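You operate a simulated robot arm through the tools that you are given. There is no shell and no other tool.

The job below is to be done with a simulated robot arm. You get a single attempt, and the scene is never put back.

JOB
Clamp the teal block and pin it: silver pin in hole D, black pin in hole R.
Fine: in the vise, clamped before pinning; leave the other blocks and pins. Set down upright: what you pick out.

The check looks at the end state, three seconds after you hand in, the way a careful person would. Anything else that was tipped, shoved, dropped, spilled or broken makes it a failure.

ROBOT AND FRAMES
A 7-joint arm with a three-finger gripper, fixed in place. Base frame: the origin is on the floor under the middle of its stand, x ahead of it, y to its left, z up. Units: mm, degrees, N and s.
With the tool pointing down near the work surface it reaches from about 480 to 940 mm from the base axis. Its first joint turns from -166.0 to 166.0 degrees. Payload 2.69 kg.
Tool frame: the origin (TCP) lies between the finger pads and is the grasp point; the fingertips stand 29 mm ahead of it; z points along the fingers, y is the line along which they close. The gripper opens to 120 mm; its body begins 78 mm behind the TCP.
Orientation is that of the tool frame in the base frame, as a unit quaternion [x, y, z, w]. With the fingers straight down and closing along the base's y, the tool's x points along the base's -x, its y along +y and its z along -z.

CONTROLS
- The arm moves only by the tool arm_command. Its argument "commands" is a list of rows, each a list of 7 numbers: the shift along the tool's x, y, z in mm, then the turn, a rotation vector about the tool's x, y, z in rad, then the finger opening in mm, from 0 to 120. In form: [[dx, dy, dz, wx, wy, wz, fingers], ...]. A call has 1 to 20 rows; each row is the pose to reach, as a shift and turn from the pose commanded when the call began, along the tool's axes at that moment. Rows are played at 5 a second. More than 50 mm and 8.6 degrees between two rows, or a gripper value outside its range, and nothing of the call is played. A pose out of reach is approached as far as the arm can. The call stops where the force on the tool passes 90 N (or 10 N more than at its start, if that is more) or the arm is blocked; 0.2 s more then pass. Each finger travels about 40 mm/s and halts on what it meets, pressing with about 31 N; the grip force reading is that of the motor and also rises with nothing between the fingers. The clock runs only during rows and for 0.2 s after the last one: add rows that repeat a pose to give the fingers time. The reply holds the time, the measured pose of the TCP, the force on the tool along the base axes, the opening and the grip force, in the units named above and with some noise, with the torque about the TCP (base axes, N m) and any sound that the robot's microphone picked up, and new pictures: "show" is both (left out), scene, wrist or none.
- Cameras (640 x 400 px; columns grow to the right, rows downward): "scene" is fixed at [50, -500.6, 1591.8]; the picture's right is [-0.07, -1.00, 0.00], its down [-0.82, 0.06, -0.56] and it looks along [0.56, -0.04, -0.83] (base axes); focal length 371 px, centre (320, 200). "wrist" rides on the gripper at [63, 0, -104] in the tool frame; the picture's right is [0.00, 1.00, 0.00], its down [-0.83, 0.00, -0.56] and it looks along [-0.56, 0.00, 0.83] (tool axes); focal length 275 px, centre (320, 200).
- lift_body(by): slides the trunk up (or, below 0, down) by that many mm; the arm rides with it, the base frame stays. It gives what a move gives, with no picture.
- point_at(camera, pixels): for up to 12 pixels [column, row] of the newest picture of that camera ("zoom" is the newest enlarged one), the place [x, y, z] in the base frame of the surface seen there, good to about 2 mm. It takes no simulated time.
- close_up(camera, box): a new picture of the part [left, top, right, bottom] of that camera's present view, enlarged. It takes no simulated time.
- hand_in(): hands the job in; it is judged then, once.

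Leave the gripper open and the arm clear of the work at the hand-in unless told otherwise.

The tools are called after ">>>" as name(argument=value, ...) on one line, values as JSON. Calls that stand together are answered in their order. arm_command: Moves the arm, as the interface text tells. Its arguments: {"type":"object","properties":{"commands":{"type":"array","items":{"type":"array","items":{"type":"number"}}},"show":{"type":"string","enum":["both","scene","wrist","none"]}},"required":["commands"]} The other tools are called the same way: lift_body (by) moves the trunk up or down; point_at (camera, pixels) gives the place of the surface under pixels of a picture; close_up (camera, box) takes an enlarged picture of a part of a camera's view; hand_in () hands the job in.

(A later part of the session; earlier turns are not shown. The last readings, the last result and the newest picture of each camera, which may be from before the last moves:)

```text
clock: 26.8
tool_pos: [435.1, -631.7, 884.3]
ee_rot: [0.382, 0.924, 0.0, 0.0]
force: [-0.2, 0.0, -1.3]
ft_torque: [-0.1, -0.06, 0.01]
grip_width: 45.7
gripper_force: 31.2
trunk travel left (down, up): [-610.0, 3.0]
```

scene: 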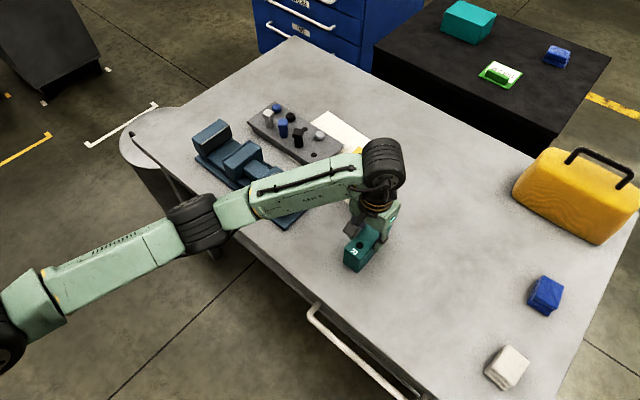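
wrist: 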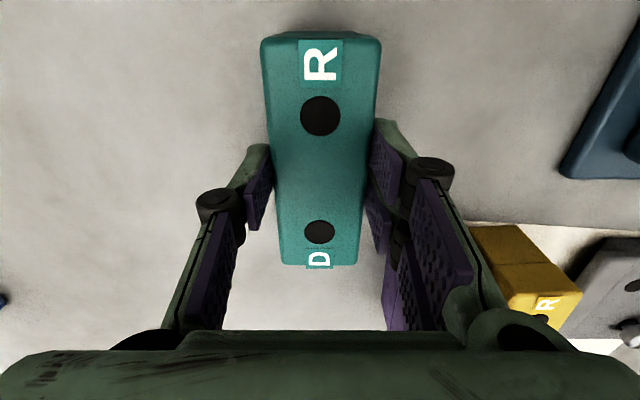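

The block is gripped vertically. I'll lift it to z≈1040 so its underside clears the lever and hub, then carry it along the 45° line to above the vise gap near (735,-291).

>>> arm_command(commands=[[0, 0, -30, 0, 0, 0, 30], [0, 0, -65, 0, 0, 0, 30], [0, 0, -105, 0, 0, 0, 30], [0, 10, -140, 0, 0, 0, 30], [2, 40, -156, 0, 0, 0, 30], [5, 80, -156, 0, 0, 0, 30], [8, 120, -156, 0, 0, 0, 30], [11, 160, -156, 0, 0, 0, 30], [14, 200, -156, 0, 0, 0, 30], [17, 240, -156, 0, 0, 0, 30], [20, 280, -156, 0, 0, 0, 30], [23, 320, -156, 0, 0, 0, 30], [26, 360, -156, 0, 0, 0, 30], [29, 400, -156, 0, 0, 0, 30], [31.3, 430, -156, 0, 0, 0, 30], [31.3, 447, -156, 0, 0, 0, 30], [31.3, 447, -156, 0, 0, 0, 30]], show="both")

```text
clock: 30.4
tool_pos: [730.1, -294.8, 1040.3]
ee_rot: [0.383, 0.924, 0.0, 0.0]
force: [-0.1, 0.4, -3.6]
ft_torque: [-0.01, -0.02, -0.01]
grip_width: 45.7
gripper_force: 31.0
trunk travel left (down, up): [-610.0, 3.0]
```

scene: 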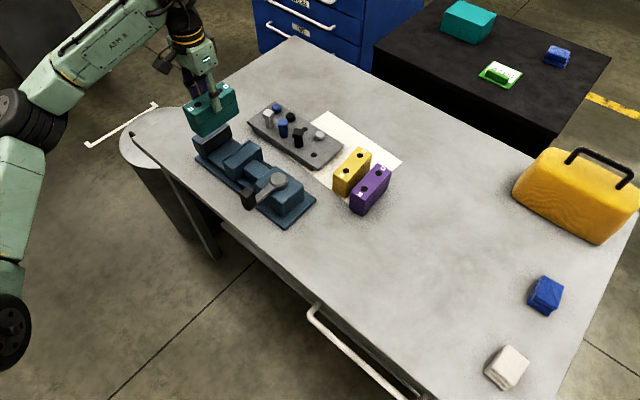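
wrist: 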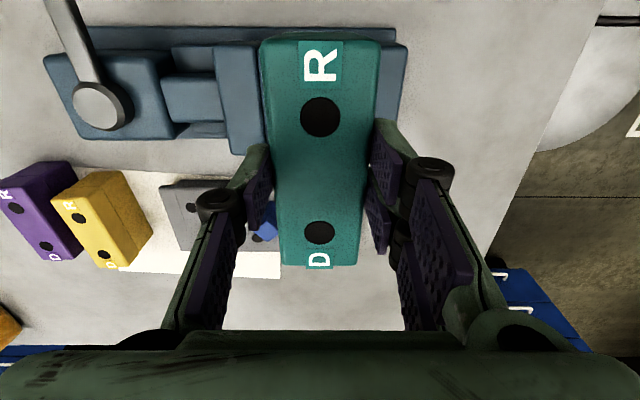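

Now above the vise at (730,-295,1040). I'll check the gap beneath with a close-up of the scene before lowering.

>>> close_up(camera="scene", box=[150, 60, 320, 240])

>>> close_up(camera="wrist", box=[30, 0, 430, 200])

```text
2.22 times, centred on (235, 150) of scene
```

zoom: 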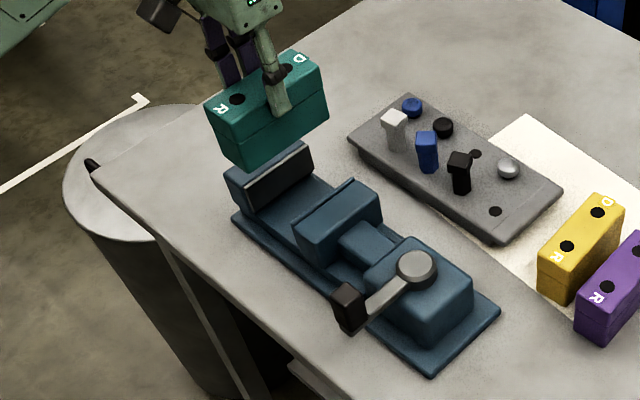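

```text
1.60 times, centred on (230, 100) of wrist
```

zoom: 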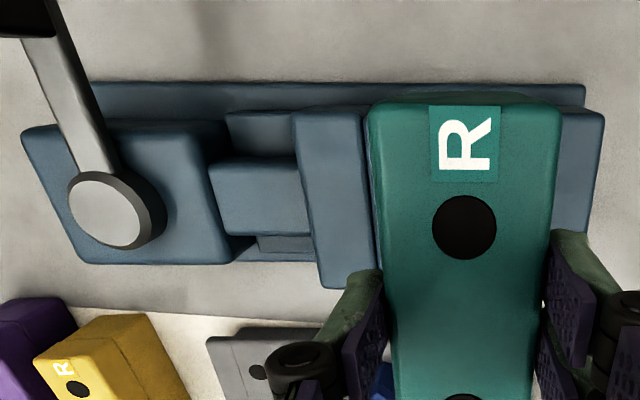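

The gap is clear. I'll lower to z≈985, with the block's underside about 14 mm above the jaw tops, shift 2.5 mm toward the fixed jaw, and check alignment.

>>> arm_command(commands=[[0, 1, 0, 0, 0, 0, 30], [0, 2.5, 20, 0, 0, 0, 30], [0, 2.5, 40, 0, 0, 0, 30], [0, 2.5, 55, 0, 0, 0, 30], [0, 2.5, 55, 0, 0, 0, 30]], show="both")

>>> close_up(camera="scene", box=[170, 70, 290, 190])

>>> close_up(camera="wrist", box=[150, 0, 470, 200])

```text
clock: 31.6
tool_pos: [731.2, -290.9, 983.8]
ee_rot: [0.382, 0.924, 0.0, 0.0]
force: [-0.3, 0.8, -3.6]
ft_torque: [0.01, 0.03, 0.0]
grip_width: 45.8
gripper_force: 30.8
trunk travel left (down, up): [-610.0, 3.0]
```

scene: 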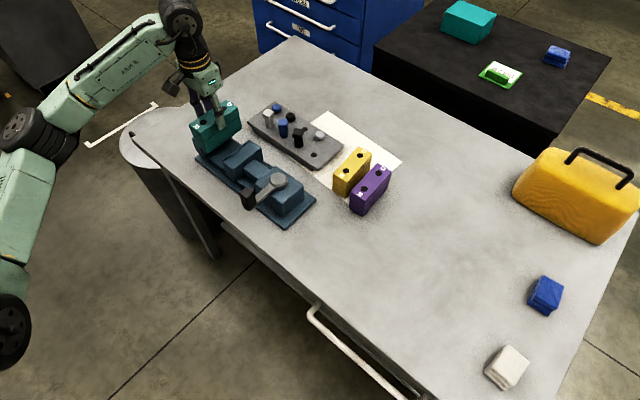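
wrist: 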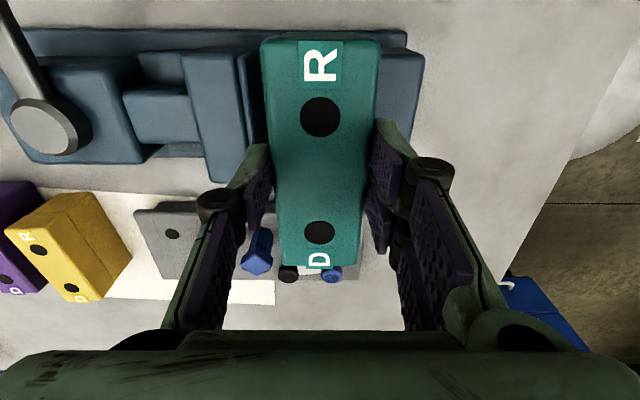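

```text
3.33 times, centred on (230, 130) of scene
```

zoom: 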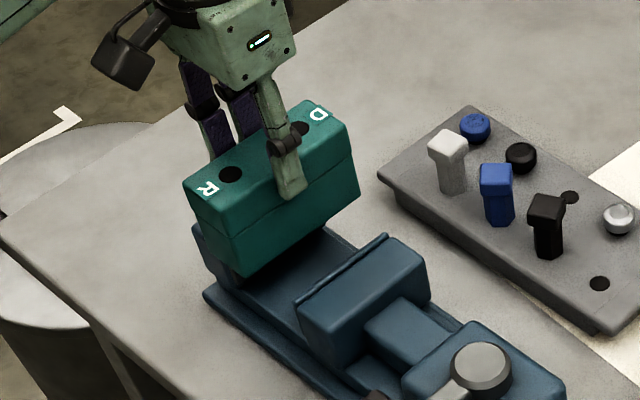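

```text
2.00 times, centred on (310, 100) of wrist
```

zoom: 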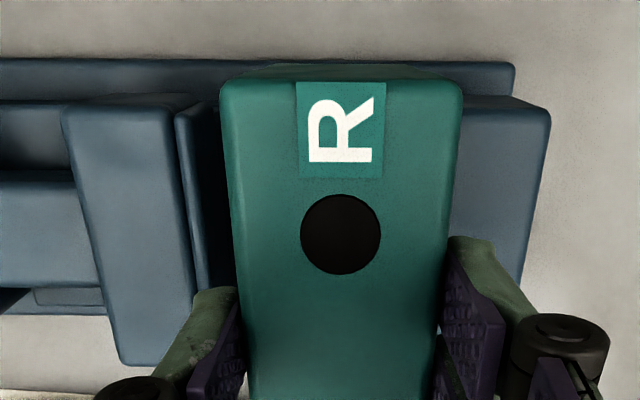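

Alignment looks right: about 4 mm gap to the fixed jaw by the numbers. I'll lower 48 mm more into the gap slowly.

>>> arm_command(commands=[[0, 0, 8, 0, 0, 0, 30], [0, 0, 16, 0, 0, 0, 30], [0, 0, 24, 0, 0, 0, 30], [0, 0, 32, 0, 0, 0, 30], [0, 0, 40, 0, 0, 0, 30], [0, 0, 48, 0, 0, 0, 30], [0, 0, 48, 0, 0, 0, 30]], show="both")

>>> close_up(camera="scene", box=[170, 70, 290, 190])

```text
clock: 33.2
tool_pos: [731.0, -292.2, 934.7]
ee_rot: [0.382, 0.924, 0.001, 0.0]
force: [-0.3, 0.2, -3.8]
ft_torque: [0.02, 0.02, -0.01]
grip_width: 45.9
gripper_force: 31.0
trunk travel left (down, up): [-610.0, 3.0]
```

scene: 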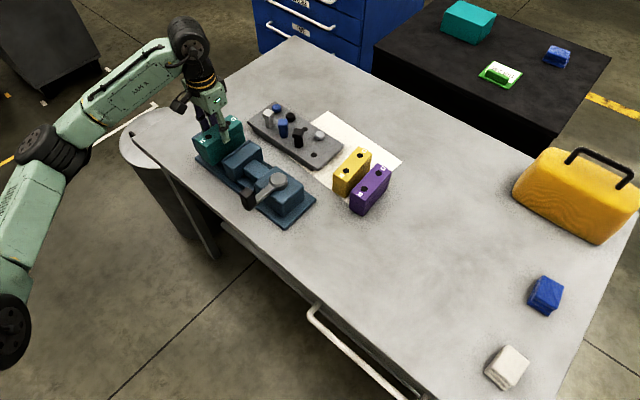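
wrist: 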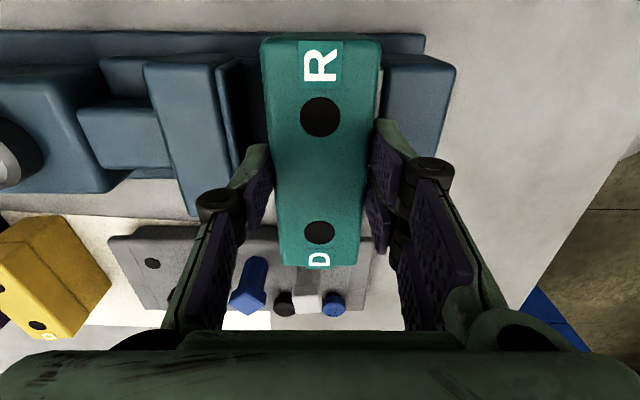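

```text
3.33 times, centred on (230, 130) of scene
```

zoom: 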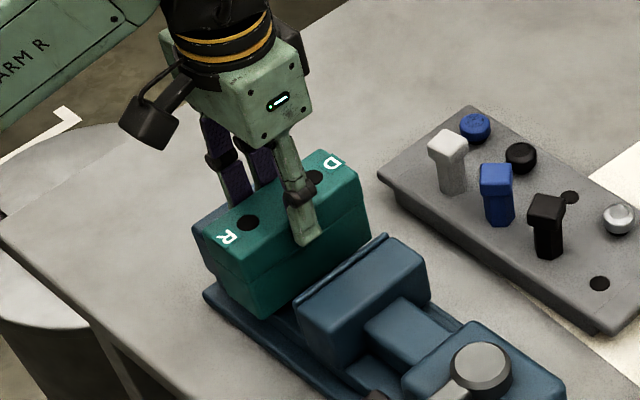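

The block is between the jaws with no contact. I'll lower the last ~15 mm in shrinking steps.

>>> arm_command(commands=[[0, 0, 5, 0, 0, 0, 30], [0, 0, 9, 0, 0, 0, 30], [0, 0, 12, 0, 0, 0, 30], [0, 0, 13.5, 0, 0, 0, 30], [0, 0, 14.5, 0, 0, 0, 30], [0, 0, 14.5, 0, 0, 0, 30]], show="none")

```text
clock: 34.6
tool_pos: [731.7, -291.9, 921.2]
ee_rot: [0.382, 0.924, 0.0, 0.0]
force: [0.3, -0.2, -3.4]
ft_torque: [-0.01, 0.0, 0.02]
grip_width: 45.8
gripper_force: 30.6
trunk travel left (down, up): [-610.0, 3.0]
```

>>> arm_command(commands=[[0, 0, 0.6, 0, 0, 0, 30], [0, 0, 1.2, 0, 0, 0, 30], [0, 0, 1.2, 0, 0, 0, 30]], show="none")

```text
clock: 35.4
tool_pos: [732.6, -291.6, 919.2]
ee_rot: [0.382, 0.924, 0.001, 0.0]
force: [-0.4, -0.3, -3.8]
ft_torque: [0.0, -0.04, -0.02]
grip_width: 45.8
gripper_force: 31.2
trunk travel left (down, up): [-610.0, 3.0]
```

Still hanging freely. I'll continue in small steps.

>>> arm_command(commands=[[0, 0, 0.5, 0, 0, 0, 30], [0, 0, 1.0, 0, 0, 0, 30], [0, 0, 1.0, 0, 0, 0, 30]], show="none")

```text
clock: 36.2
tool_pos: [731.9, -292.3, 917.9]
ee_rot: [0.383, 0.924, 0.001, -0.001]
force: [0.0, -0.2, -4.4]
ft_torque: [0.01, -0.01, 0.01]
grip_width: 45.7
gripper_force: 31.2
trunk travel left (down, up): [-610.0, 3.0]
```

>>> arm_command(commands=[[0, 0, 0.5, 0, 0, 0, 30], [0, 0, 1.0, 0, 0, 0, 30], [0, 0, 1.0, 0, 0, 0, 30]], show="both")

>>> close_up(camera="scene", box=[180, 90, 280, 180])

```text
clock: 37.0
tool_pos: [730.0, -290.4, 918.4]
ee_rot: [0.382, 0.924, 0.0, 0.001]
force: [-0.6, 1.0, -4.4]
ft_torque: [-0.04, 0.01, 0.03]
grip_width: 45.8
gripper_force: 31.1
trunk travel left (down, up): [-610.0, 3.0]
```

scene: 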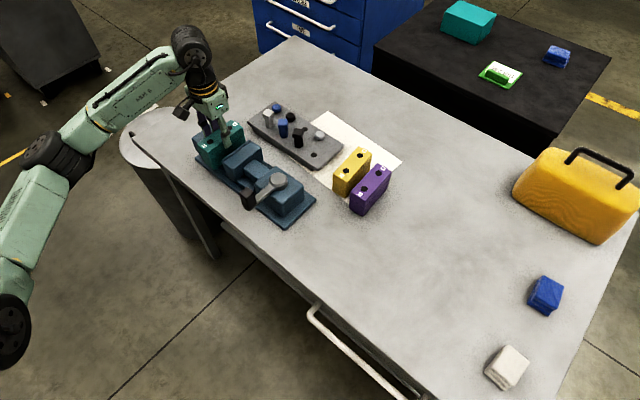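
wrist: 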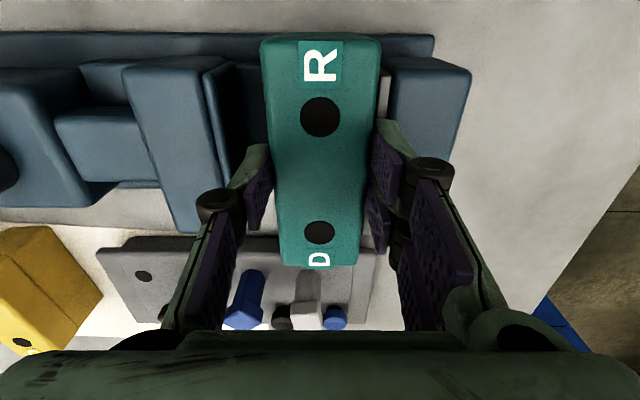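

```text
4.44 times, centred on (230, 135) of scene
```

zoom: 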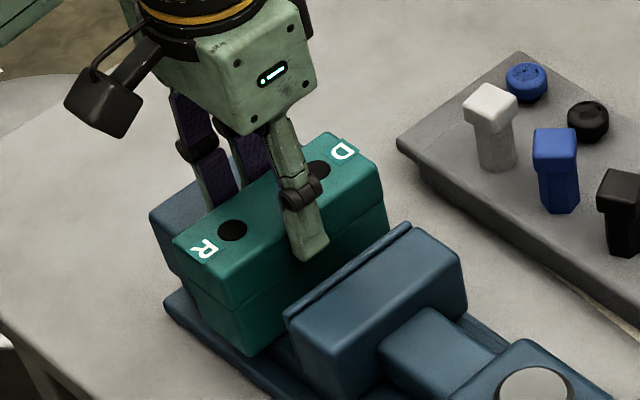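

I'll measure the block's present top height and the jaw tops and bed for comparison.

>>> point_at(camera="wrist", pixels=[[320, 170], [320, 85], [300, 100], [345, 140], [420, 100], [170, 120], [250, 90], [248, 130], [322, 118], [320, 232], [380, 90], [390, 110]])

```text
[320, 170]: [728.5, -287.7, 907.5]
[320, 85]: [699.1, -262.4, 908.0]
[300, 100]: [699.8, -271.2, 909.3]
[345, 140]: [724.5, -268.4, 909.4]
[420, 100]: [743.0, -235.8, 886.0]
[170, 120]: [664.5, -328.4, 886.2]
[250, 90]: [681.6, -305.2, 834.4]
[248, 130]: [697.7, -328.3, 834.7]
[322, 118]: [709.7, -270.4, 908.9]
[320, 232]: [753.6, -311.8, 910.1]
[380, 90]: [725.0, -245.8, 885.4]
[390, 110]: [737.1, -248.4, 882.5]
```

Block top is at ≈908.8 and should be ≈909.4 when seated, so it is about to touch. A few more half-millimetre steps.

>>> arm_command(commands=[[0, 0, 0.5, 0, 0, 0, 30], [0, 0, 1.0, 0, 0, 0, 30], [0, 0, 1.0, 0, 0, 0, 30]], show="none")

```text
clock: 37.8
tool_pos: [731.0, -291.6, 917.6]
ee_rot: [0.382, 0.924, 0.0, 0.0]
force: [1.7, -0.2, 2.5]
ft_torque: [0.14, 0.13, -0.03]
grip_width: 45.7
gripper_force: 30.7
trunk travel left (down, up): [-610.0, 3.0]
```

Touching now (+2.5 N). I'll slide the block a few mm toward the fixed jaw to feel for contact.

>>> arm_command(commands=[[0, 1, 0, 0, 0, 0, 30], [0, 2, 0, 0, 0, 0, 30], [0, 3, 0, 0, 0, 0, 30], [0, 3, 0, 0, 0, 0, 30]], show="none")

```text
clock: 38.8
tool_pos: [731.8, -289.4, 918.2]
ee_rot: [0.383, 0.924, 0.001, 0.0]
force: [-1.9, -2.3, 6.1]
ft_torque: [0.01, 0.51, 0.14]
grip_width: 45.6
gripper_force: 30.9
trunk travel left (down, up): [-610.0, 3.0]
```

>>> arm_command(commands=[[0, 0.7, 0, 0, 0, 0, 30], [0, 1.4, 0, 0, 0, 0, 30], [0, 1.4, 0, 0, 0, 0, 30]], show="none")

```text
clock: 39.6
tool_pos: [733.6, -287.8, 917.3]
ee_rot: [0.383, 0.924, 0.0, 0.001]
force: [-4.8, -2.1, 3.4]
ft_torque: [-0.32, -0.12, -0.17]
grip_width: 45.5
gripper_force: 31.2
trunk travel left (down, up): [-610.0, 3.0]
```

Light contact with the fixed jaw (≈5 N). Now I'll release, opening to 70 mm just above the jaw tops, and rise 120 mm.

>>> arm_command(commands=[[0, 0, 0, 0, 0, 0, 52], [0, 0, 0, 0, 0, 0, 60], [0, 0, 0, 0, 0, 0, 70], [0, 0, 0, 0, 0, 0, 70], [0, 0, -15, 0, 0, 0, 70], [0, 0, -40, 0, 0, 0, 70], [0, 0, -80, 0, 0, 0, 70], [0, 0, -120, 0, 0, 0, 70], [0, 0, -120, 0, 0, 0, 70]], show="both")

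>>> close_up(camera="scene", box=[180, 90, 330, 240])

```text
clock: 41.6
tool_pos: [733.4, -289.0, 1037.3]
ee_rot: [0.381, 0.924, -0.001, 0.0]
force: [-0.2, 0.2, 0.0]
ft_torque: [0.02, -0.02, 0.01]
grip_width: 69.7
gripper_force: 0.1
trunk travel left (down, up): [-610.0, 3.0]
```

scene: 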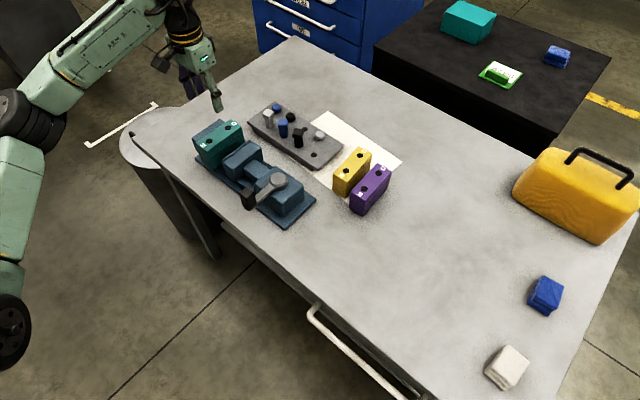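
wrist: 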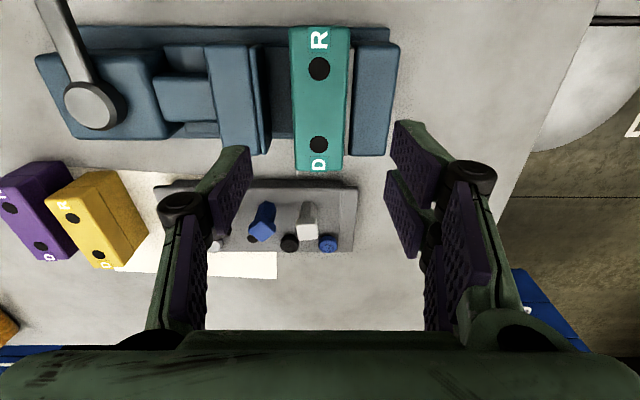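

```text
2.67 times, centred on (255, 165) of scene
```

zoom: 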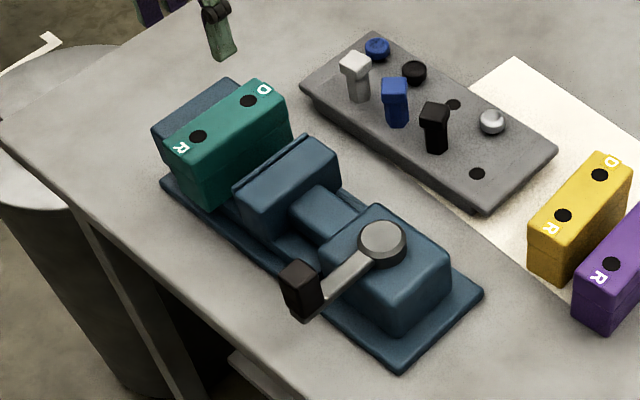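

The teal block stands in the vise against the fixed jaw. Now for the lever. I'll move above its knob (about (523,-370)), staying at z≈1037, to look at it.

>>> arm_command(commands=[[15, -34, 0, 0, 0, 0, 80], [30, -68, 0, 0, 0, 0, 80], [46, -103, 0, 0, 0, 0, 80], [61, -137, 0, 0, 0, 0, 80], [77, -172, 0, 0, 0, 0, 80], [92, -206, 0, 0, 0, 0, 80], [92, -206, 0, 0, 0, 0, 80]], show="both")

>>> close_up(camera="wrist", box=[220, 40, 420, 240])

```text
clock: 43.2
tool_pos: [522.2, -368.0, 1037.2]
ee_rot: [0.382, 0.924, -0.001, 0.0]
force: [-0.1, 0.5, -0.2]
ft_torque: [0.01, -0.04, 0.01]
grip_width: 79.7
gripper_force: 0.0
trunk travel left (down, up): [-610.0, 3.0]
```

scene: 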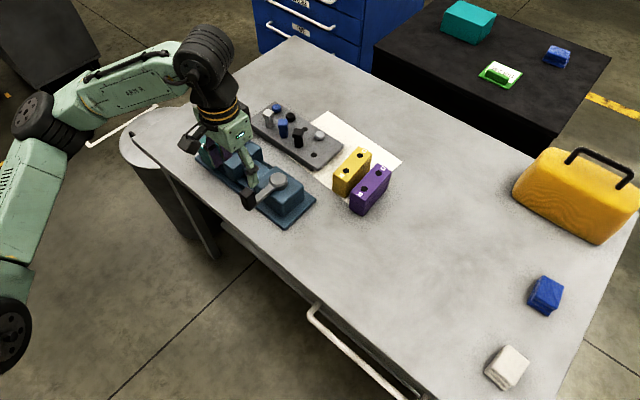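
wrist: 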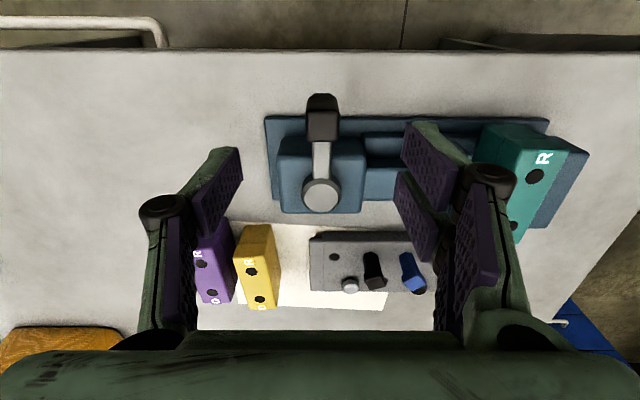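

```text
2.00 times, centred on (320, 140) of wrist
```

zoom: 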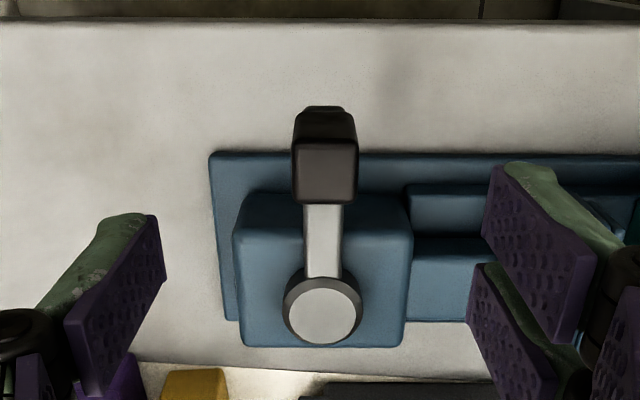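

I'll measure the knob (zoom (325,160)), the lever and the hub.

>>> point_at(camera="zoom", pixels=[[325, 170], [300, 145], [352, 145], [302, 198], [350, 198], [324, 120], [323, 220], [323, 270], [323, 310], [298, 310], [350, 310], [323, 340]])

```text
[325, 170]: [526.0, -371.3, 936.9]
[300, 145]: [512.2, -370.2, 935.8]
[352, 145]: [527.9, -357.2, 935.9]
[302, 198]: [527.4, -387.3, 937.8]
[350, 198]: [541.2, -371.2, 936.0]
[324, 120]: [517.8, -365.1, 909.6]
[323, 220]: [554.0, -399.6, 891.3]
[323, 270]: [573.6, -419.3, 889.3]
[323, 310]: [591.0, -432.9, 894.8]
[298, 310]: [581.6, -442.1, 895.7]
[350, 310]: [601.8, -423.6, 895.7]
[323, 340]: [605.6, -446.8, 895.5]
```

The lever is a horizontal crank with an upright knob. The knob centre is about (527,-371.5) with its top at 937, and the hub centre is about (590.5,-433), giving a radius of ≈88 mm. I'll lower the fingers around the knob at z≈927, open 60, then close to learn its width.

>>> arm_command(commands=[[-6, 1, 25, 0, 0, 0, 60], [-6, 1, 55, 0, 0, 0, 60], [-6, 1, 85, 0, 0, 0, 60], [-6, 1, 103, 0, 0, 0, 60], [-6, 1, 110, 0, 0, 0, 60], [-6, 1, 110, 0, 0, 0, 60]], show="both")

```text
clock: 44.6
tool_pos: [528.7, -373.2, 927.1]
ee_rot: [0.382, 0.924, 0.001, 0.001]
force: [0.3, -0.2, -0.8]
ft_torque: [-0.02, -0.02, 0.03]
grip_width: 60.0
gripper_force: 0.0
trunk travel left (down, up): [-610.0, 3.0]
```

scene: 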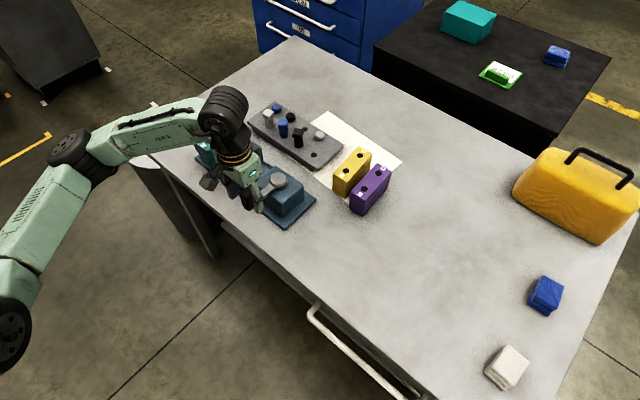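
wrist: 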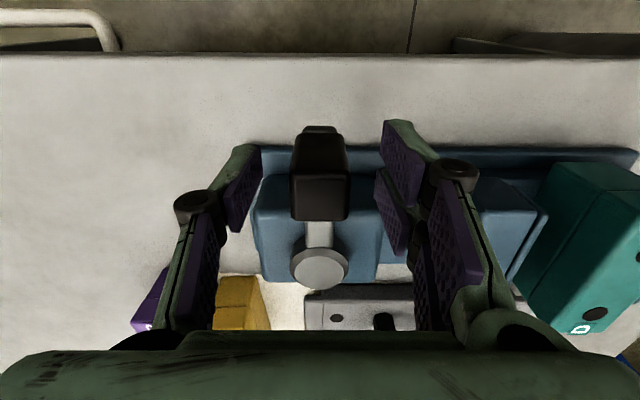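

The knob is between the fingers. I'll close on it.

>>> arm_command(commands=[[0, 0, 0, 0, 0, 0, 45], [0, 0, 0, 0, 0, 0, 30], [0, 0, 0, 0, 0, 0, 15], [0, 0, 0, 0, 0, 0, 15], [0, 0, 0, 0, 0, 0, 15]], show="wrist")

```text
clock: 45.8
tool_pos: [528.6, -372.7, 927.6]
ee_rot: [0.382, 0.924, -0.001, 0.0]
force: [-1.1, -0.7, 0.0]
ft_torque: [-0.04, 0.03, 0.0]
grip_width: 25.8
gripper_force: 41.3
trunk travel left (down, up): [-610.0, 3.0]
```

wrist: 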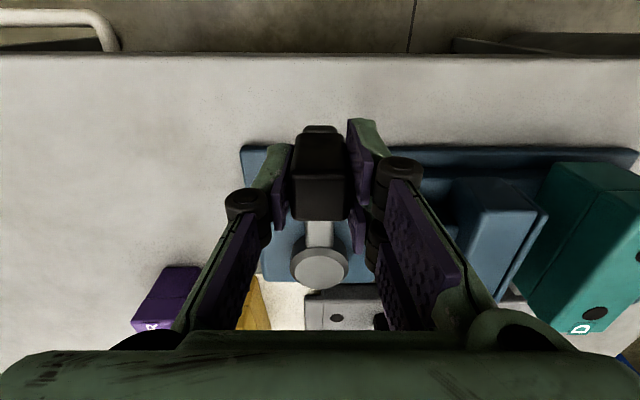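

The knob is gripped at 25.8 mm wide. I'll test a small clockwise turn (about 7.5°) along the circle, turning the hand with it, and watch the force.

>>> arm_command(commands=[[-0.05, 2.8, 0, 0, 0, 0.033, 15], [-0.18, 5.66, 0, 0, 0, 0.065, 15], [-0.42, 8.5, 0, 0, 0, 0.098, 15], [-0.74, 11.4, 0, 0, 0, 0.131, 15], [-0.74, 11.4, 0, 0, 0, 0.131, 15]], show="both")

```text
clock: 47.0
tool_pos: [530.6, -372.3, 926.5]
ee_rot: [0.446, 0.895, -0.007, 0.001]
force: [-37.0, -47.8, 3.6]
ft_torque: [-0.86, 1.39, 0.96]
grip_width: 28.4
gripper_force: 45.2
trunk travel left (down, up): [-610.0, 3.0]
```

scene: 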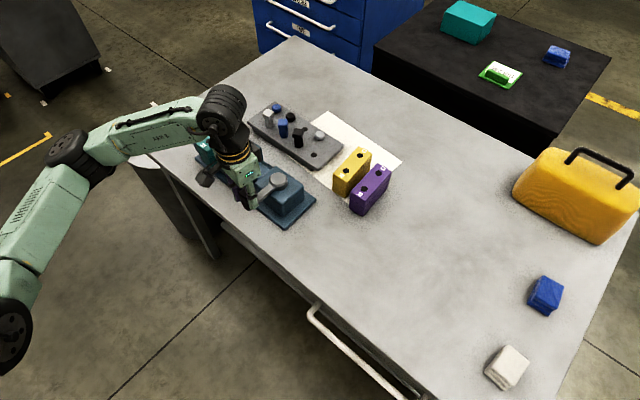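
wrist: 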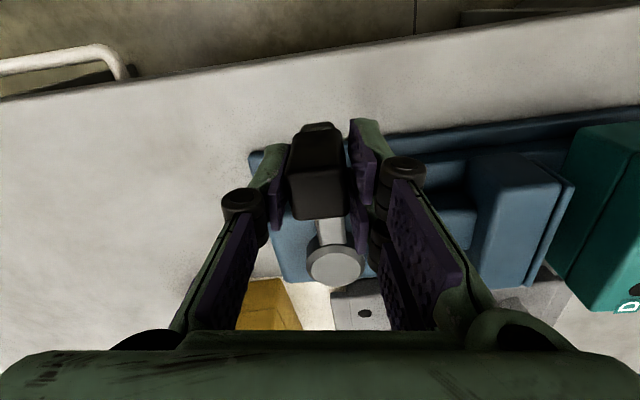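

Strong resistance (60 N) with almost no motion, so clockwise is the stop side. I'll return to the start and then try counter-clockwise.

>>> arm_command(commands=[[-0.4, -5.7, 0, 0, 0, -0.065, 15], [-0.755, -11.4, 0, 0, 0, -0.131, 15], [-0.755, -11.4, 0, 0, 0, -0.131, 15]], show="none")

```text
clock: 47.8
tool_pos: [529.4, -372.7, 927.6]
ee_rot: [0.381, 0.924, 0.0, 0.001]
force: [-10.1, -9.5, 2.6]
ft_torque: [-0.76, -0.3, -0.44]
grip_width: 25.5
gripper_force: 44.8
trunk travel left (down, up): [-610.0, 3.0]
```

Now a small counter-clockwise test turn (7.5°).

>>> arm_command(commands=[[-0.05, -2.8, 0, 0, 0, -0.033, 15], [-0.18, -5.66, 0, 0, 0, -0.065, 15], [-0.42, -8.5, 0, 0, 0, -0.098, 15], [-0.74, -11.4, 0, 0, 0, -0.131, 15], [-0.74, -11.4, 0, 0, 0, -0.131, 15]], show="both")

```text
clock: 49.0
tool_pos: [519.9, -381.7, 928.0]
ee_rot: [0.319, 0.948, 0.001, 0.0]
force: [1.9, -2.9, 8.4]
ft_torque: [0.14, 0.09, -0.3]
grip_width: 25.9
gripper_force: 45.1
trunk travel left (down, up): [-610.0, 3.0]
```

scene: 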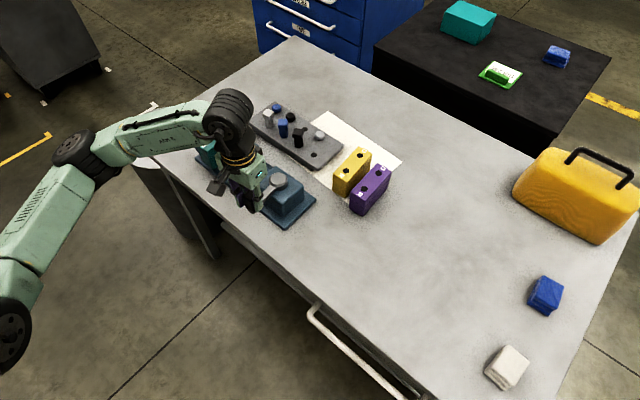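
wrist: 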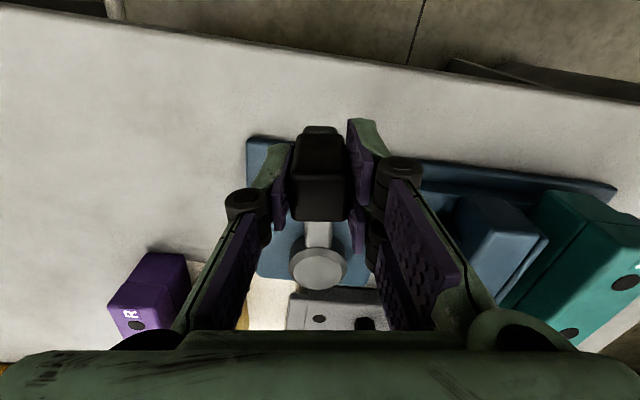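

It turns counter-clockwise freely. I'll check whether the jaw is moving toward the block.

>>> close_up(camera="wrist", box=[430, 150, 640, 330])

```text
2.22 times, centred on (535, 240) of wrist
```

zoom: 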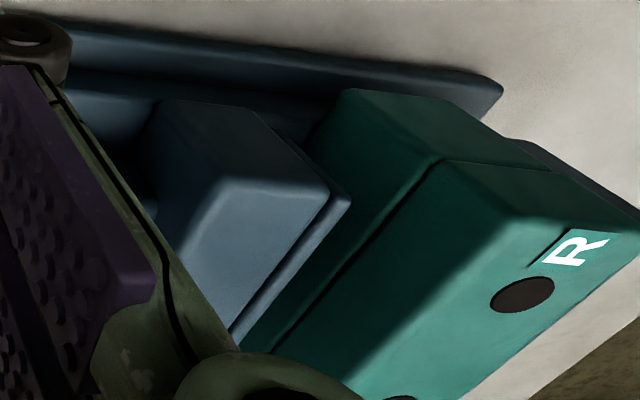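

>>> point_at(camera="zoom", pixels=[[340, 195], [345, 205], [318, 192], [290, 260], [240, 325], [400, 230], [440, 175], [520, 220], [330, 185], [300, 190]])

```text
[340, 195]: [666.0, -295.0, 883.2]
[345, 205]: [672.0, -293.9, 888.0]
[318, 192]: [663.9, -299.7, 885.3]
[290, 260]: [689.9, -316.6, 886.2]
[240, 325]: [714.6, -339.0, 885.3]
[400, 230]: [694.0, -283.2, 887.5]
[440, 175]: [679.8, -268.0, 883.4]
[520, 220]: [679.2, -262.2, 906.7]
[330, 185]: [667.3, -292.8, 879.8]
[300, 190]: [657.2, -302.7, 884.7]
```

The moving jaw has come a little closer, with its edge near a≈264 along the vise axis compared with ≈257 before. I'll continue counter-clockwise by 30° on the arc.

>>> arm_command(commands=[[-0.18, -5.65, 0, 0, 0, -0.065, 15], [-0.74, -11.3, 0, 0, 0, -0.131, 15], [-1.66, -16.9, 0, 0, 0, -0.196, 15], [-2.95, -22.4, 0, 0, 0, -0.262, 15], [-4.6, -27.8, 0, 0, 0, -0.327, 15], [-6.6, -33.1, 0, 0, 0, -0.393, 15], [-8.95, -38.3, 0, 0, 0, -0.458, 15], [-11.6, -43.3, 0, 0, 0, -0.524, 15], [-11.6, -43.3, 0, 0, 0, -0.524, 15]], show="both")

>>> close_up(camera="scene", box=[180, 90, 330, 240])

```text
clock: 51.0
tool_pos: [502.8, -423.8, 927.9]
ee_rot: [0.064, 0.998, 0.0, 0.0]
force: [-9.2, -10.4, 7.7]
ft_torque: [-0.32, -0.02, -1.02]
grip_width: 26.1
gripper_force: 45.0
trunk travel left (down, up): [-610.0, 3.0]
```

scene: 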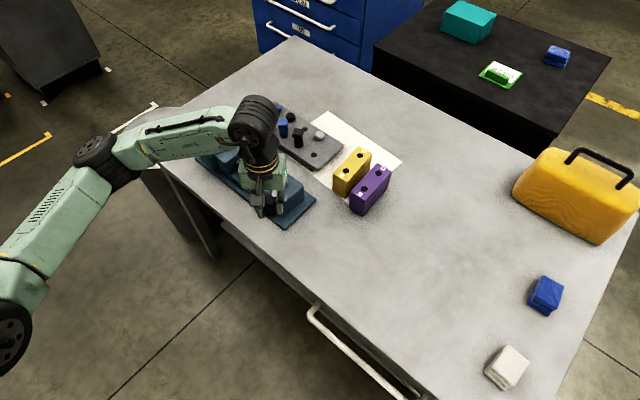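
wrist: 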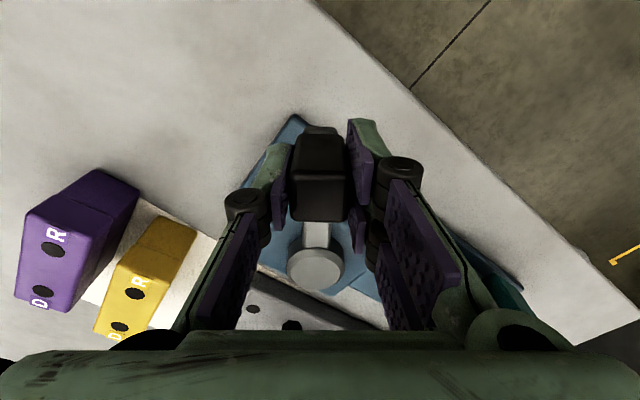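

```text
2.67 times, centred on (255, 165) of scene
```

zoom: 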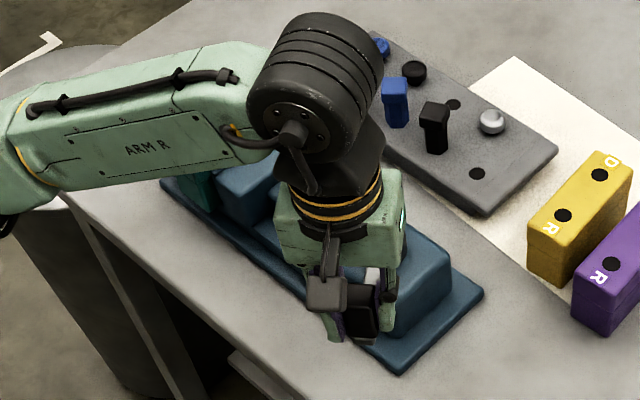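

The lever is now at about 38° with forces still small (14 N). I'll continue another 37°.

>>> arm_command(commands=[[-0.18, -5.7, 0, 0, 0, -0.065, 15], [-0.75, -11.4, 0, 0, 0, -0.131, 15], [-1.67, -17.0, 0, 0, 0, -0.196, 15], [-2.97, -22.5, 0, 0, 0, -0.262, 15], [-4.6, -27.9, 0, 0, 0, -0.327, 15], [-6.6, -33.3, 0, 0, 0, -0.393, 15], [-9.0, -38.5, 0, 0, 0, -0.458, 15], [-11.7, -43.5, 0, 0, 0, -0.524, 15], [-14.7, -48.4, 0, 0, 0, -0.589, 15], [-18.0, -53.0, 0, 0, 0, -0.655, 15], [-18.0, -53.0, 0, 0, 0, -0.655, 15]], show="both")

>>> close_up(camera="scene", box=[180, 90, 330, 240])

```text
clock: 53.4
tool_pos: [513.4, -481.1, 927.6]
ee_rot: [-0.259, 0.966, -0.002, -0.001]
force: [-19.6, -23.8, -0.8]
ft_torque: [-0.79, 0.92, -1.04]
grip_width: 26.6
gripper_force: 44.7
trunk travel left (down, up): [-610.0, 3.0]
```

scene: 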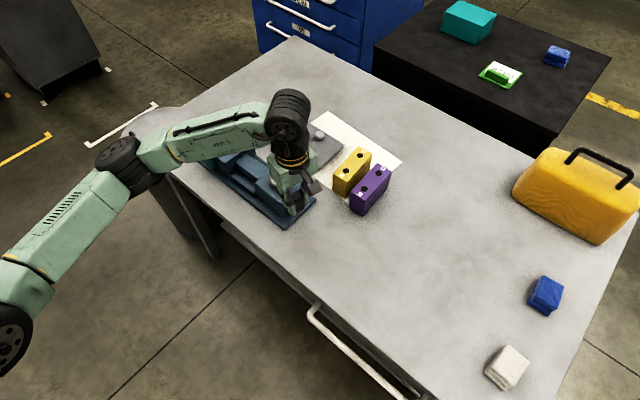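
wrist: 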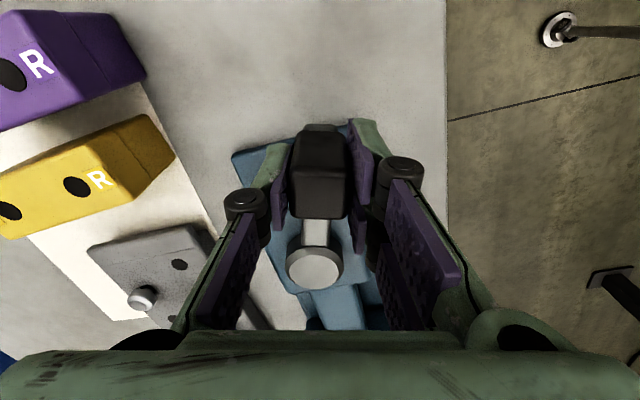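

```text
2.67 times, centred on (255, 165) of scene
```

zoom: 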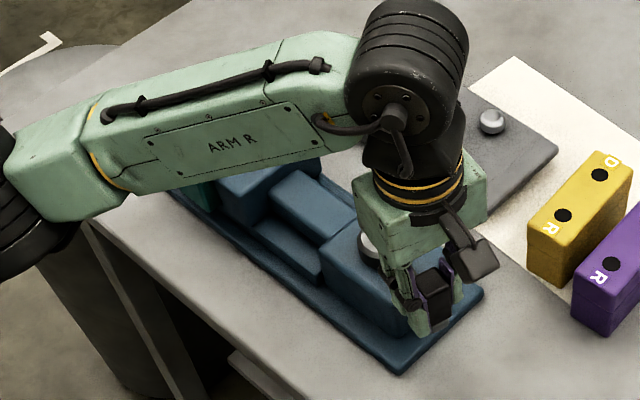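

The lever is at about 77°. A 31 N radial force suggests my circle is slightly small. I'll measure the moving jaw and block edges visible in this zoom.

>>> point_at(camera="zoom", pixels=[[220, 190], [230, 185], [245, 190], [262, 190], [280, 178], [300, 172], [205, 195], [195, 198], [240, 215], [300, 200], [330, 215], [345, 250]])

```text
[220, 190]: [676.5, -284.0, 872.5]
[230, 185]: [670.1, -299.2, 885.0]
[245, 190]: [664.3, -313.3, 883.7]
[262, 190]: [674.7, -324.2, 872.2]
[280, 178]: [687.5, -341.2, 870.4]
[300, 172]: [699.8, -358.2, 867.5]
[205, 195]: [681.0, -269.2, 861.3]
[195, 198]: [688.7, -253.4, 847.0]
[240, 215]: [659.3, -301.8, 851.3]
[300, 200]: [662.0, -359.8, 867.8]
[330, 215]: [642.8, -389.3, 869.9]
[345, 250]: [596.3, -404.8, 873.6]
```

The moving jaw's face is now about 12 mm from the block, having moved ~22 mm over 77°. It should meet the block at roughly 120°. I'll continue 30° with a small outward correction.

>>> arm_command(commands=[[0.8, -5.8, 0, 0, 0, -0.065, 15], [1.2, -11.6, 0, 0, 0, -0.131, 15], [0.8, -17.3, 0, 0, 0, -0.196, 15], [-0.5, -23.0, 0, 0, 0, -0.262, 15], [-2.2, -28.6, 0, 0, 0, -0.327, 15], [-4.2, -34.0, 0, 0, 0, -0.393, 15], [-6.6, -39.3, 0, 0, 0, -0.458, 15], [-9.4, -44.5, 0, 0, 0, -0.524, 15], [-9.4, -44.5, 0, 0, 0, -0.524, 15]], show="both")

>>> close_up(camera="scene", box=[180, 90, 330, 240])

```text
clock: 55.1
tool_pos: [530.0, -500.1, 931.7]
ee_rot: [-0.47, 0.882, 0.019, -0.001]
force: [-45.2, 46.8, 6.0]
ft_torque: [0.94, 0.1, -0.82]
grip_width: 57.3
gripper_force: 31.8
trunk travel left (down, up): [-610.0, 3.0]
stopped in row 8: the force on the tool passed its limit at 94 N (the readings are from after the stop); the commanded pose is now the measured one
```

scene: 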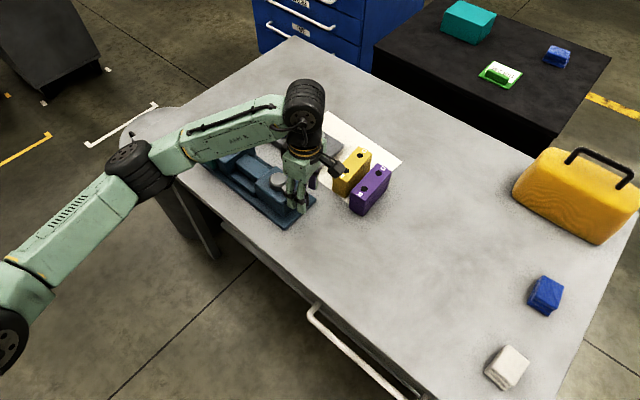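
wrist: 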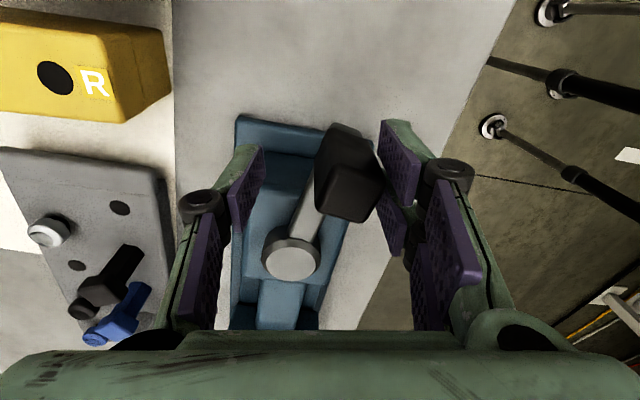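

```text
2.67 times, centred on (255, 165) of scene
```

zoom: 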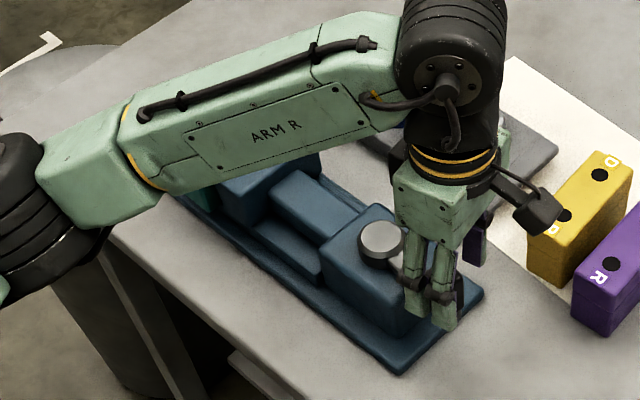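

The lever resisted (94 N) and the fingers slipped open on the knob, so the lever stayed near 80°. I'll check whether the jaw has already met the block.

>>> close_up(camera="scene", box=[190, 110, 270, 180])

```text
5.71 times, centred on (230, 145) of scene
```

zoom: 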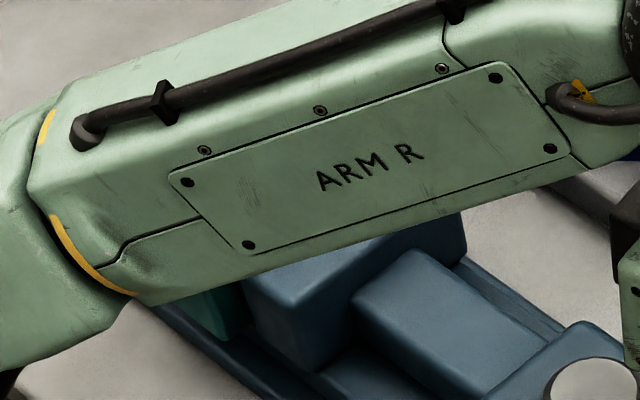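

>>> point_at(camera="zoom", pixels=[[215, 305], [232, 310], [243, 300], [250, 310], [262, 290], [300, 275], [350, 270], [395, 255], [420, 255], [360, 300], [345, 330], [455, 240]])

```text
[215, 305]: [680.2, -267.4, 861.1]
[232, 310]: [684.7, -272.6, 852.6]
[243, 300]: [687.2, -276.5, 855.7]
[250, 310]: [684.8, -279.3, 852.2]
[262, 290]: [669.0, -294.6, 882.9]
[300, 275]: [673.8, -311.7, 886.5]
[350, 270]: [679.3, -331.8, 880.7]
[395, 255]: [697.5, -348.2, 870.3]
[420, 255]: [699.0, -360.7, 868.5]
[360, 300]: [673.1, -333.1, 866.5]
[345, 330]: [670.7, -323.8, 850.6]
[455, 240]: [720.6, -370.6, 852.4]
```

The jaw face seems to be within a few mm of the block or touching it. I'll open the fingers, rise off the knob, and look from above.

>>> arm_command(commands=[[0, 0, 0, 0, 0, 0, 70], [0, 0, 0, 0, 0, 0, 80], [0, 0, 0, 0, 0, 0, 80], [0, 0, -20, 0, 0, 0, 80], [0, 0, -50, 0, 0, 0, 80], [0, 0, -90, 0, 0, 0, 80], [0, 0, -120, 0, 0, 0, 80], [0, 0, -120, 0, 0, 0, 80]], show="both")

```text
clock: 56.9
tool_pos: [539.2, -507.9, 1045.3]
ee_rot: [-0.476, 0.879, 0.014, -0.002]
force: [1.0, 0.1, -1.2]
ft_torque: [-0.01, 0.01, -0.02]
grip_width: 79.9
gripper_force: 0.0
trunk travel left (down, up): [-610.0, 3.0]
```

scene: 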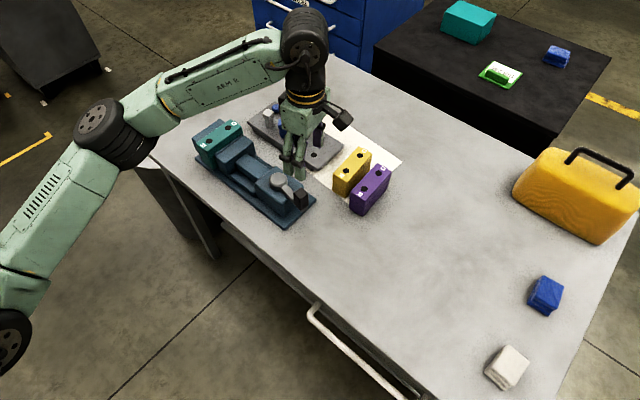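
wrist: 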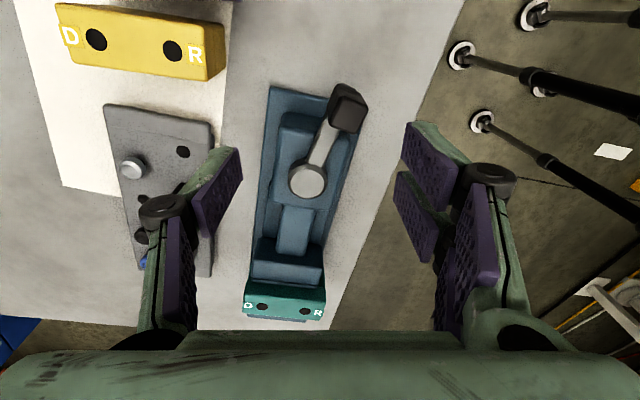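

>>> close_up(camera="scene", box=[180, 100, 330, 240])

>>> close_up(camera="wrist", box=[230, 70, 390, 330])

>>> close_up(camera="scene", box=[185, 110, 265, 180])

```text
2.86 times, centred on (255, 170) of scene
```

zoom: 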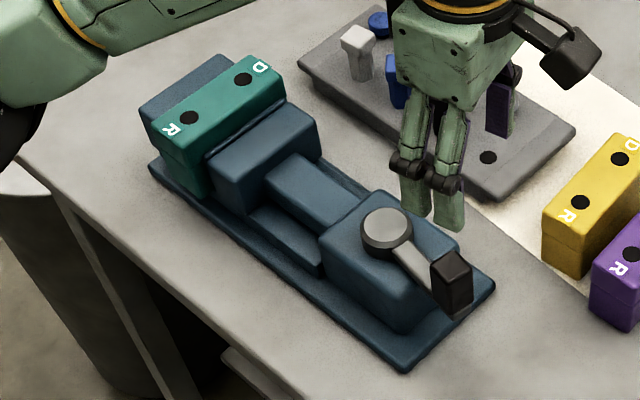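

```text
1.54 times, centred on (310, 200) of wrist
```

zoom: 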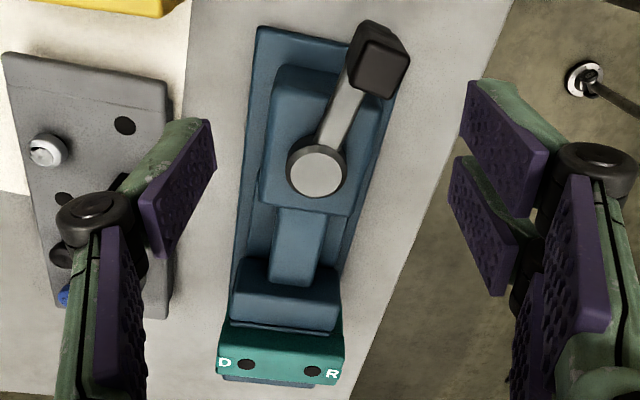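

```text
5.71 times, centred on (225, 145) of scene
```

zoom: 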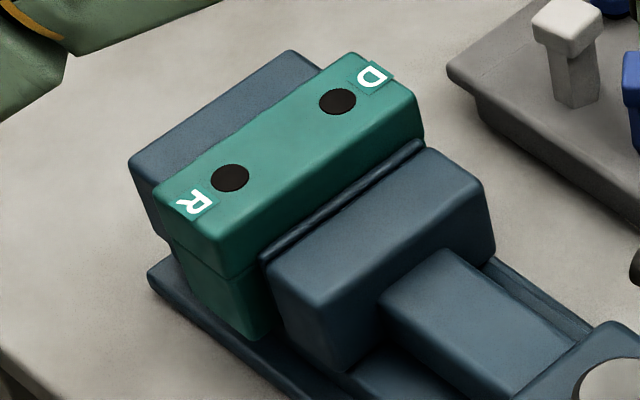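

The jaw now appears pressed against the block. I'll measure the knob's new position and the jaw/block seam.

>>> point_at(camera="zoom", pixels=[[270, 258], [275, 250], [262, 265], [255, 270], [225, 235], [345, 195], [420, 145], [418, 135], [160, 190], [395, 110], [340, 235], [440, 170]])

>>> point_at(camera="scene", pixels=[[300, 195], [302, 190], [297, 192], [304, 194], [278, 180], [290, 190], [206, 141], [234, 127]])

>>> point_at(camera="wrist", pixels=[[348, 105], [335, 97], [357, 95], [365, 105], [307, 180], [320, 150], [263, 306], [305, 311], [345, 125], [345, 90]])

```text
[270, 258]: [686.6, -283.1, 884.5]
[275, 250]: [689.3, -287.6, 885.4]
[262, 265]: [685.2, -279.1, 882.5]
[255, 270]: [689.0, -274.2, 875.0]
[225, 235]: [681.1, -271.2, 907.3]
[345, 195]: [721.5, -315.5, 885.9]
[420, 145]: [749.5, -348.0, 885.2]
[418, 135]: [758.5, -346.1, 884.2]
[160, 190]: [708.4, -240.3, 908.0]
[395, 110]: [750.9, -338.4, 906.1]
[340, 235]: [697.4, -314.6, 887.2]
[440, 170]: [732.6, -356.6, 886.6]
```

```text
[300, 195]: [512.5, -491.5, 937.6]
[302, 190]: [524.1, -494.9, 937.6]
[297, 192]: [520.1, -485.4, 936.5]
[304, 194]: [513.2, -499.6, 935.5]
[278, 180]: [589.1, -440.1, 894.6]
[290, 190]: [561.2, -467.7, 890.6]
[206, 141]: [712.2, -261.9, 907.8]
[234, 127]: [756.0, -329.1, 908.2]
```

```text
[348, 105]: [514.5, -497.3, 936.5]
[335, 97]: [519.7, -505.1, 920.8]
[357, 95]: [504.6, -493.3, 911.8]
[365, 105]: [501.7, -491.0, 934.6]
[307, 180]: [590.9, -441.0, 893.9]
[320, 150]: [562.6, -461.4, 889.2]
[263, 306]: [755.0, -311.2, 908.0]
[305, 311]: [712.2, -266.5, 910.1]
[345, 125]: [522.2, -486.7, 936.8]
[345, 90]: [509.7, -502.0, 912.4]
```

The pad face is at a≈288–291, right against the block face (≈291). The lever sits at ~81°. The finger motor gave way at that load, so I'll re-tighten by pushing the knob with the stiff flank of closed fingers. First I'll level the tool and turn it back to the -45° yaw, moving to the clockwise side of the knob, high up.

>>> arm_command(commands=[[0, 0, 0, 0.0265, 0.0099, 0, 60], [0, 0, 0, 0.0265, 0.0099, 0, 40]], show="none")

>>> arm_command(commands=[[-0.7, 6, 0, 0, 0, 0.127, 20], [-1.4, 12, 0, 0, 0, 0.254, 0], [-2.1, 18, 0, 0, 0, 0.381, 0], [-2.8, 24, 0, 0, 0, 0.508, 0], [-3.5, 30, 0, 0, 0, 0.636, 0], [-4.2, 36, 0, 0, 0, 0.763, 0], [-4.9, 42, 0, 0, 0, 0.89, 0], [-5.6, 48, 0, 0, 0, 1.017, 0], [-6.3, 54, 0, 0, 0, 1.144, 0], [-7.0, 60, 0, 0, 0, 1.271, 0], [-7.7, 66, 0, 0, 0, 1.398, 0], [-8.4, 72, 0, 0, 0, 1.525, 0], [-9.2, 79, 0, 0, 0, 1.652, 0], [-9.9, 85.2, 0, 0, 0, 1.78, 0], [-9.9, 85.2, 0, 0, 0, 1.78, 0]], show="both")

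```text
clock: 57.5
tool_pos: [537.6, -508.4, 1045.5]
ee_rot: [-0.477, 0.879, 0.0, 0.0]
force: [0.1, -0.2, -0.2]
ft_torque: [0.0, -0.01, 0.01]
grip_width: 40.4
gripper_force: 0.0
trunk travel left (down, up): [-610.0, 3.0]
```

```text
clock: 60.7
tool_pos: [471.9, -453.2, 1046.1]
ee_rot: [0.383, 0.924, -0.001, 0.001]
force: [-0.4, 0.2, 0.6]
ft_torque: [0.0, -0.01, 0.02]
grip_width: 0.1
gripper_force: 29.1
trunk travel left (down, up): [-610.0, 3.0]
```

scene: 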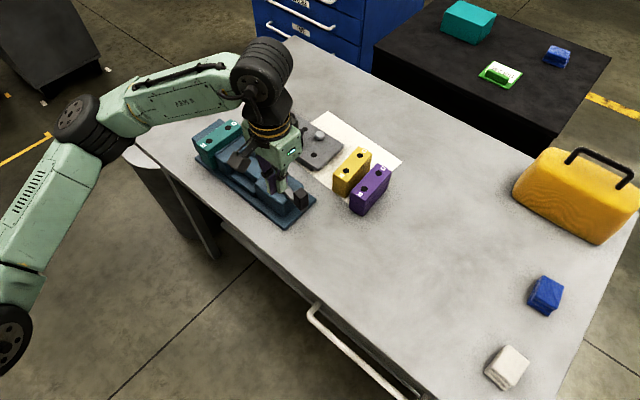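
wrist: 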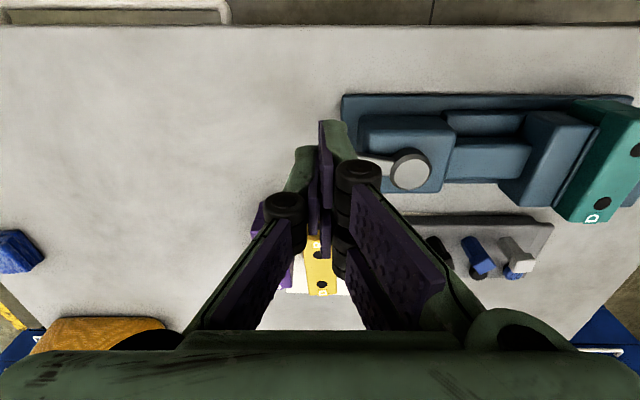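

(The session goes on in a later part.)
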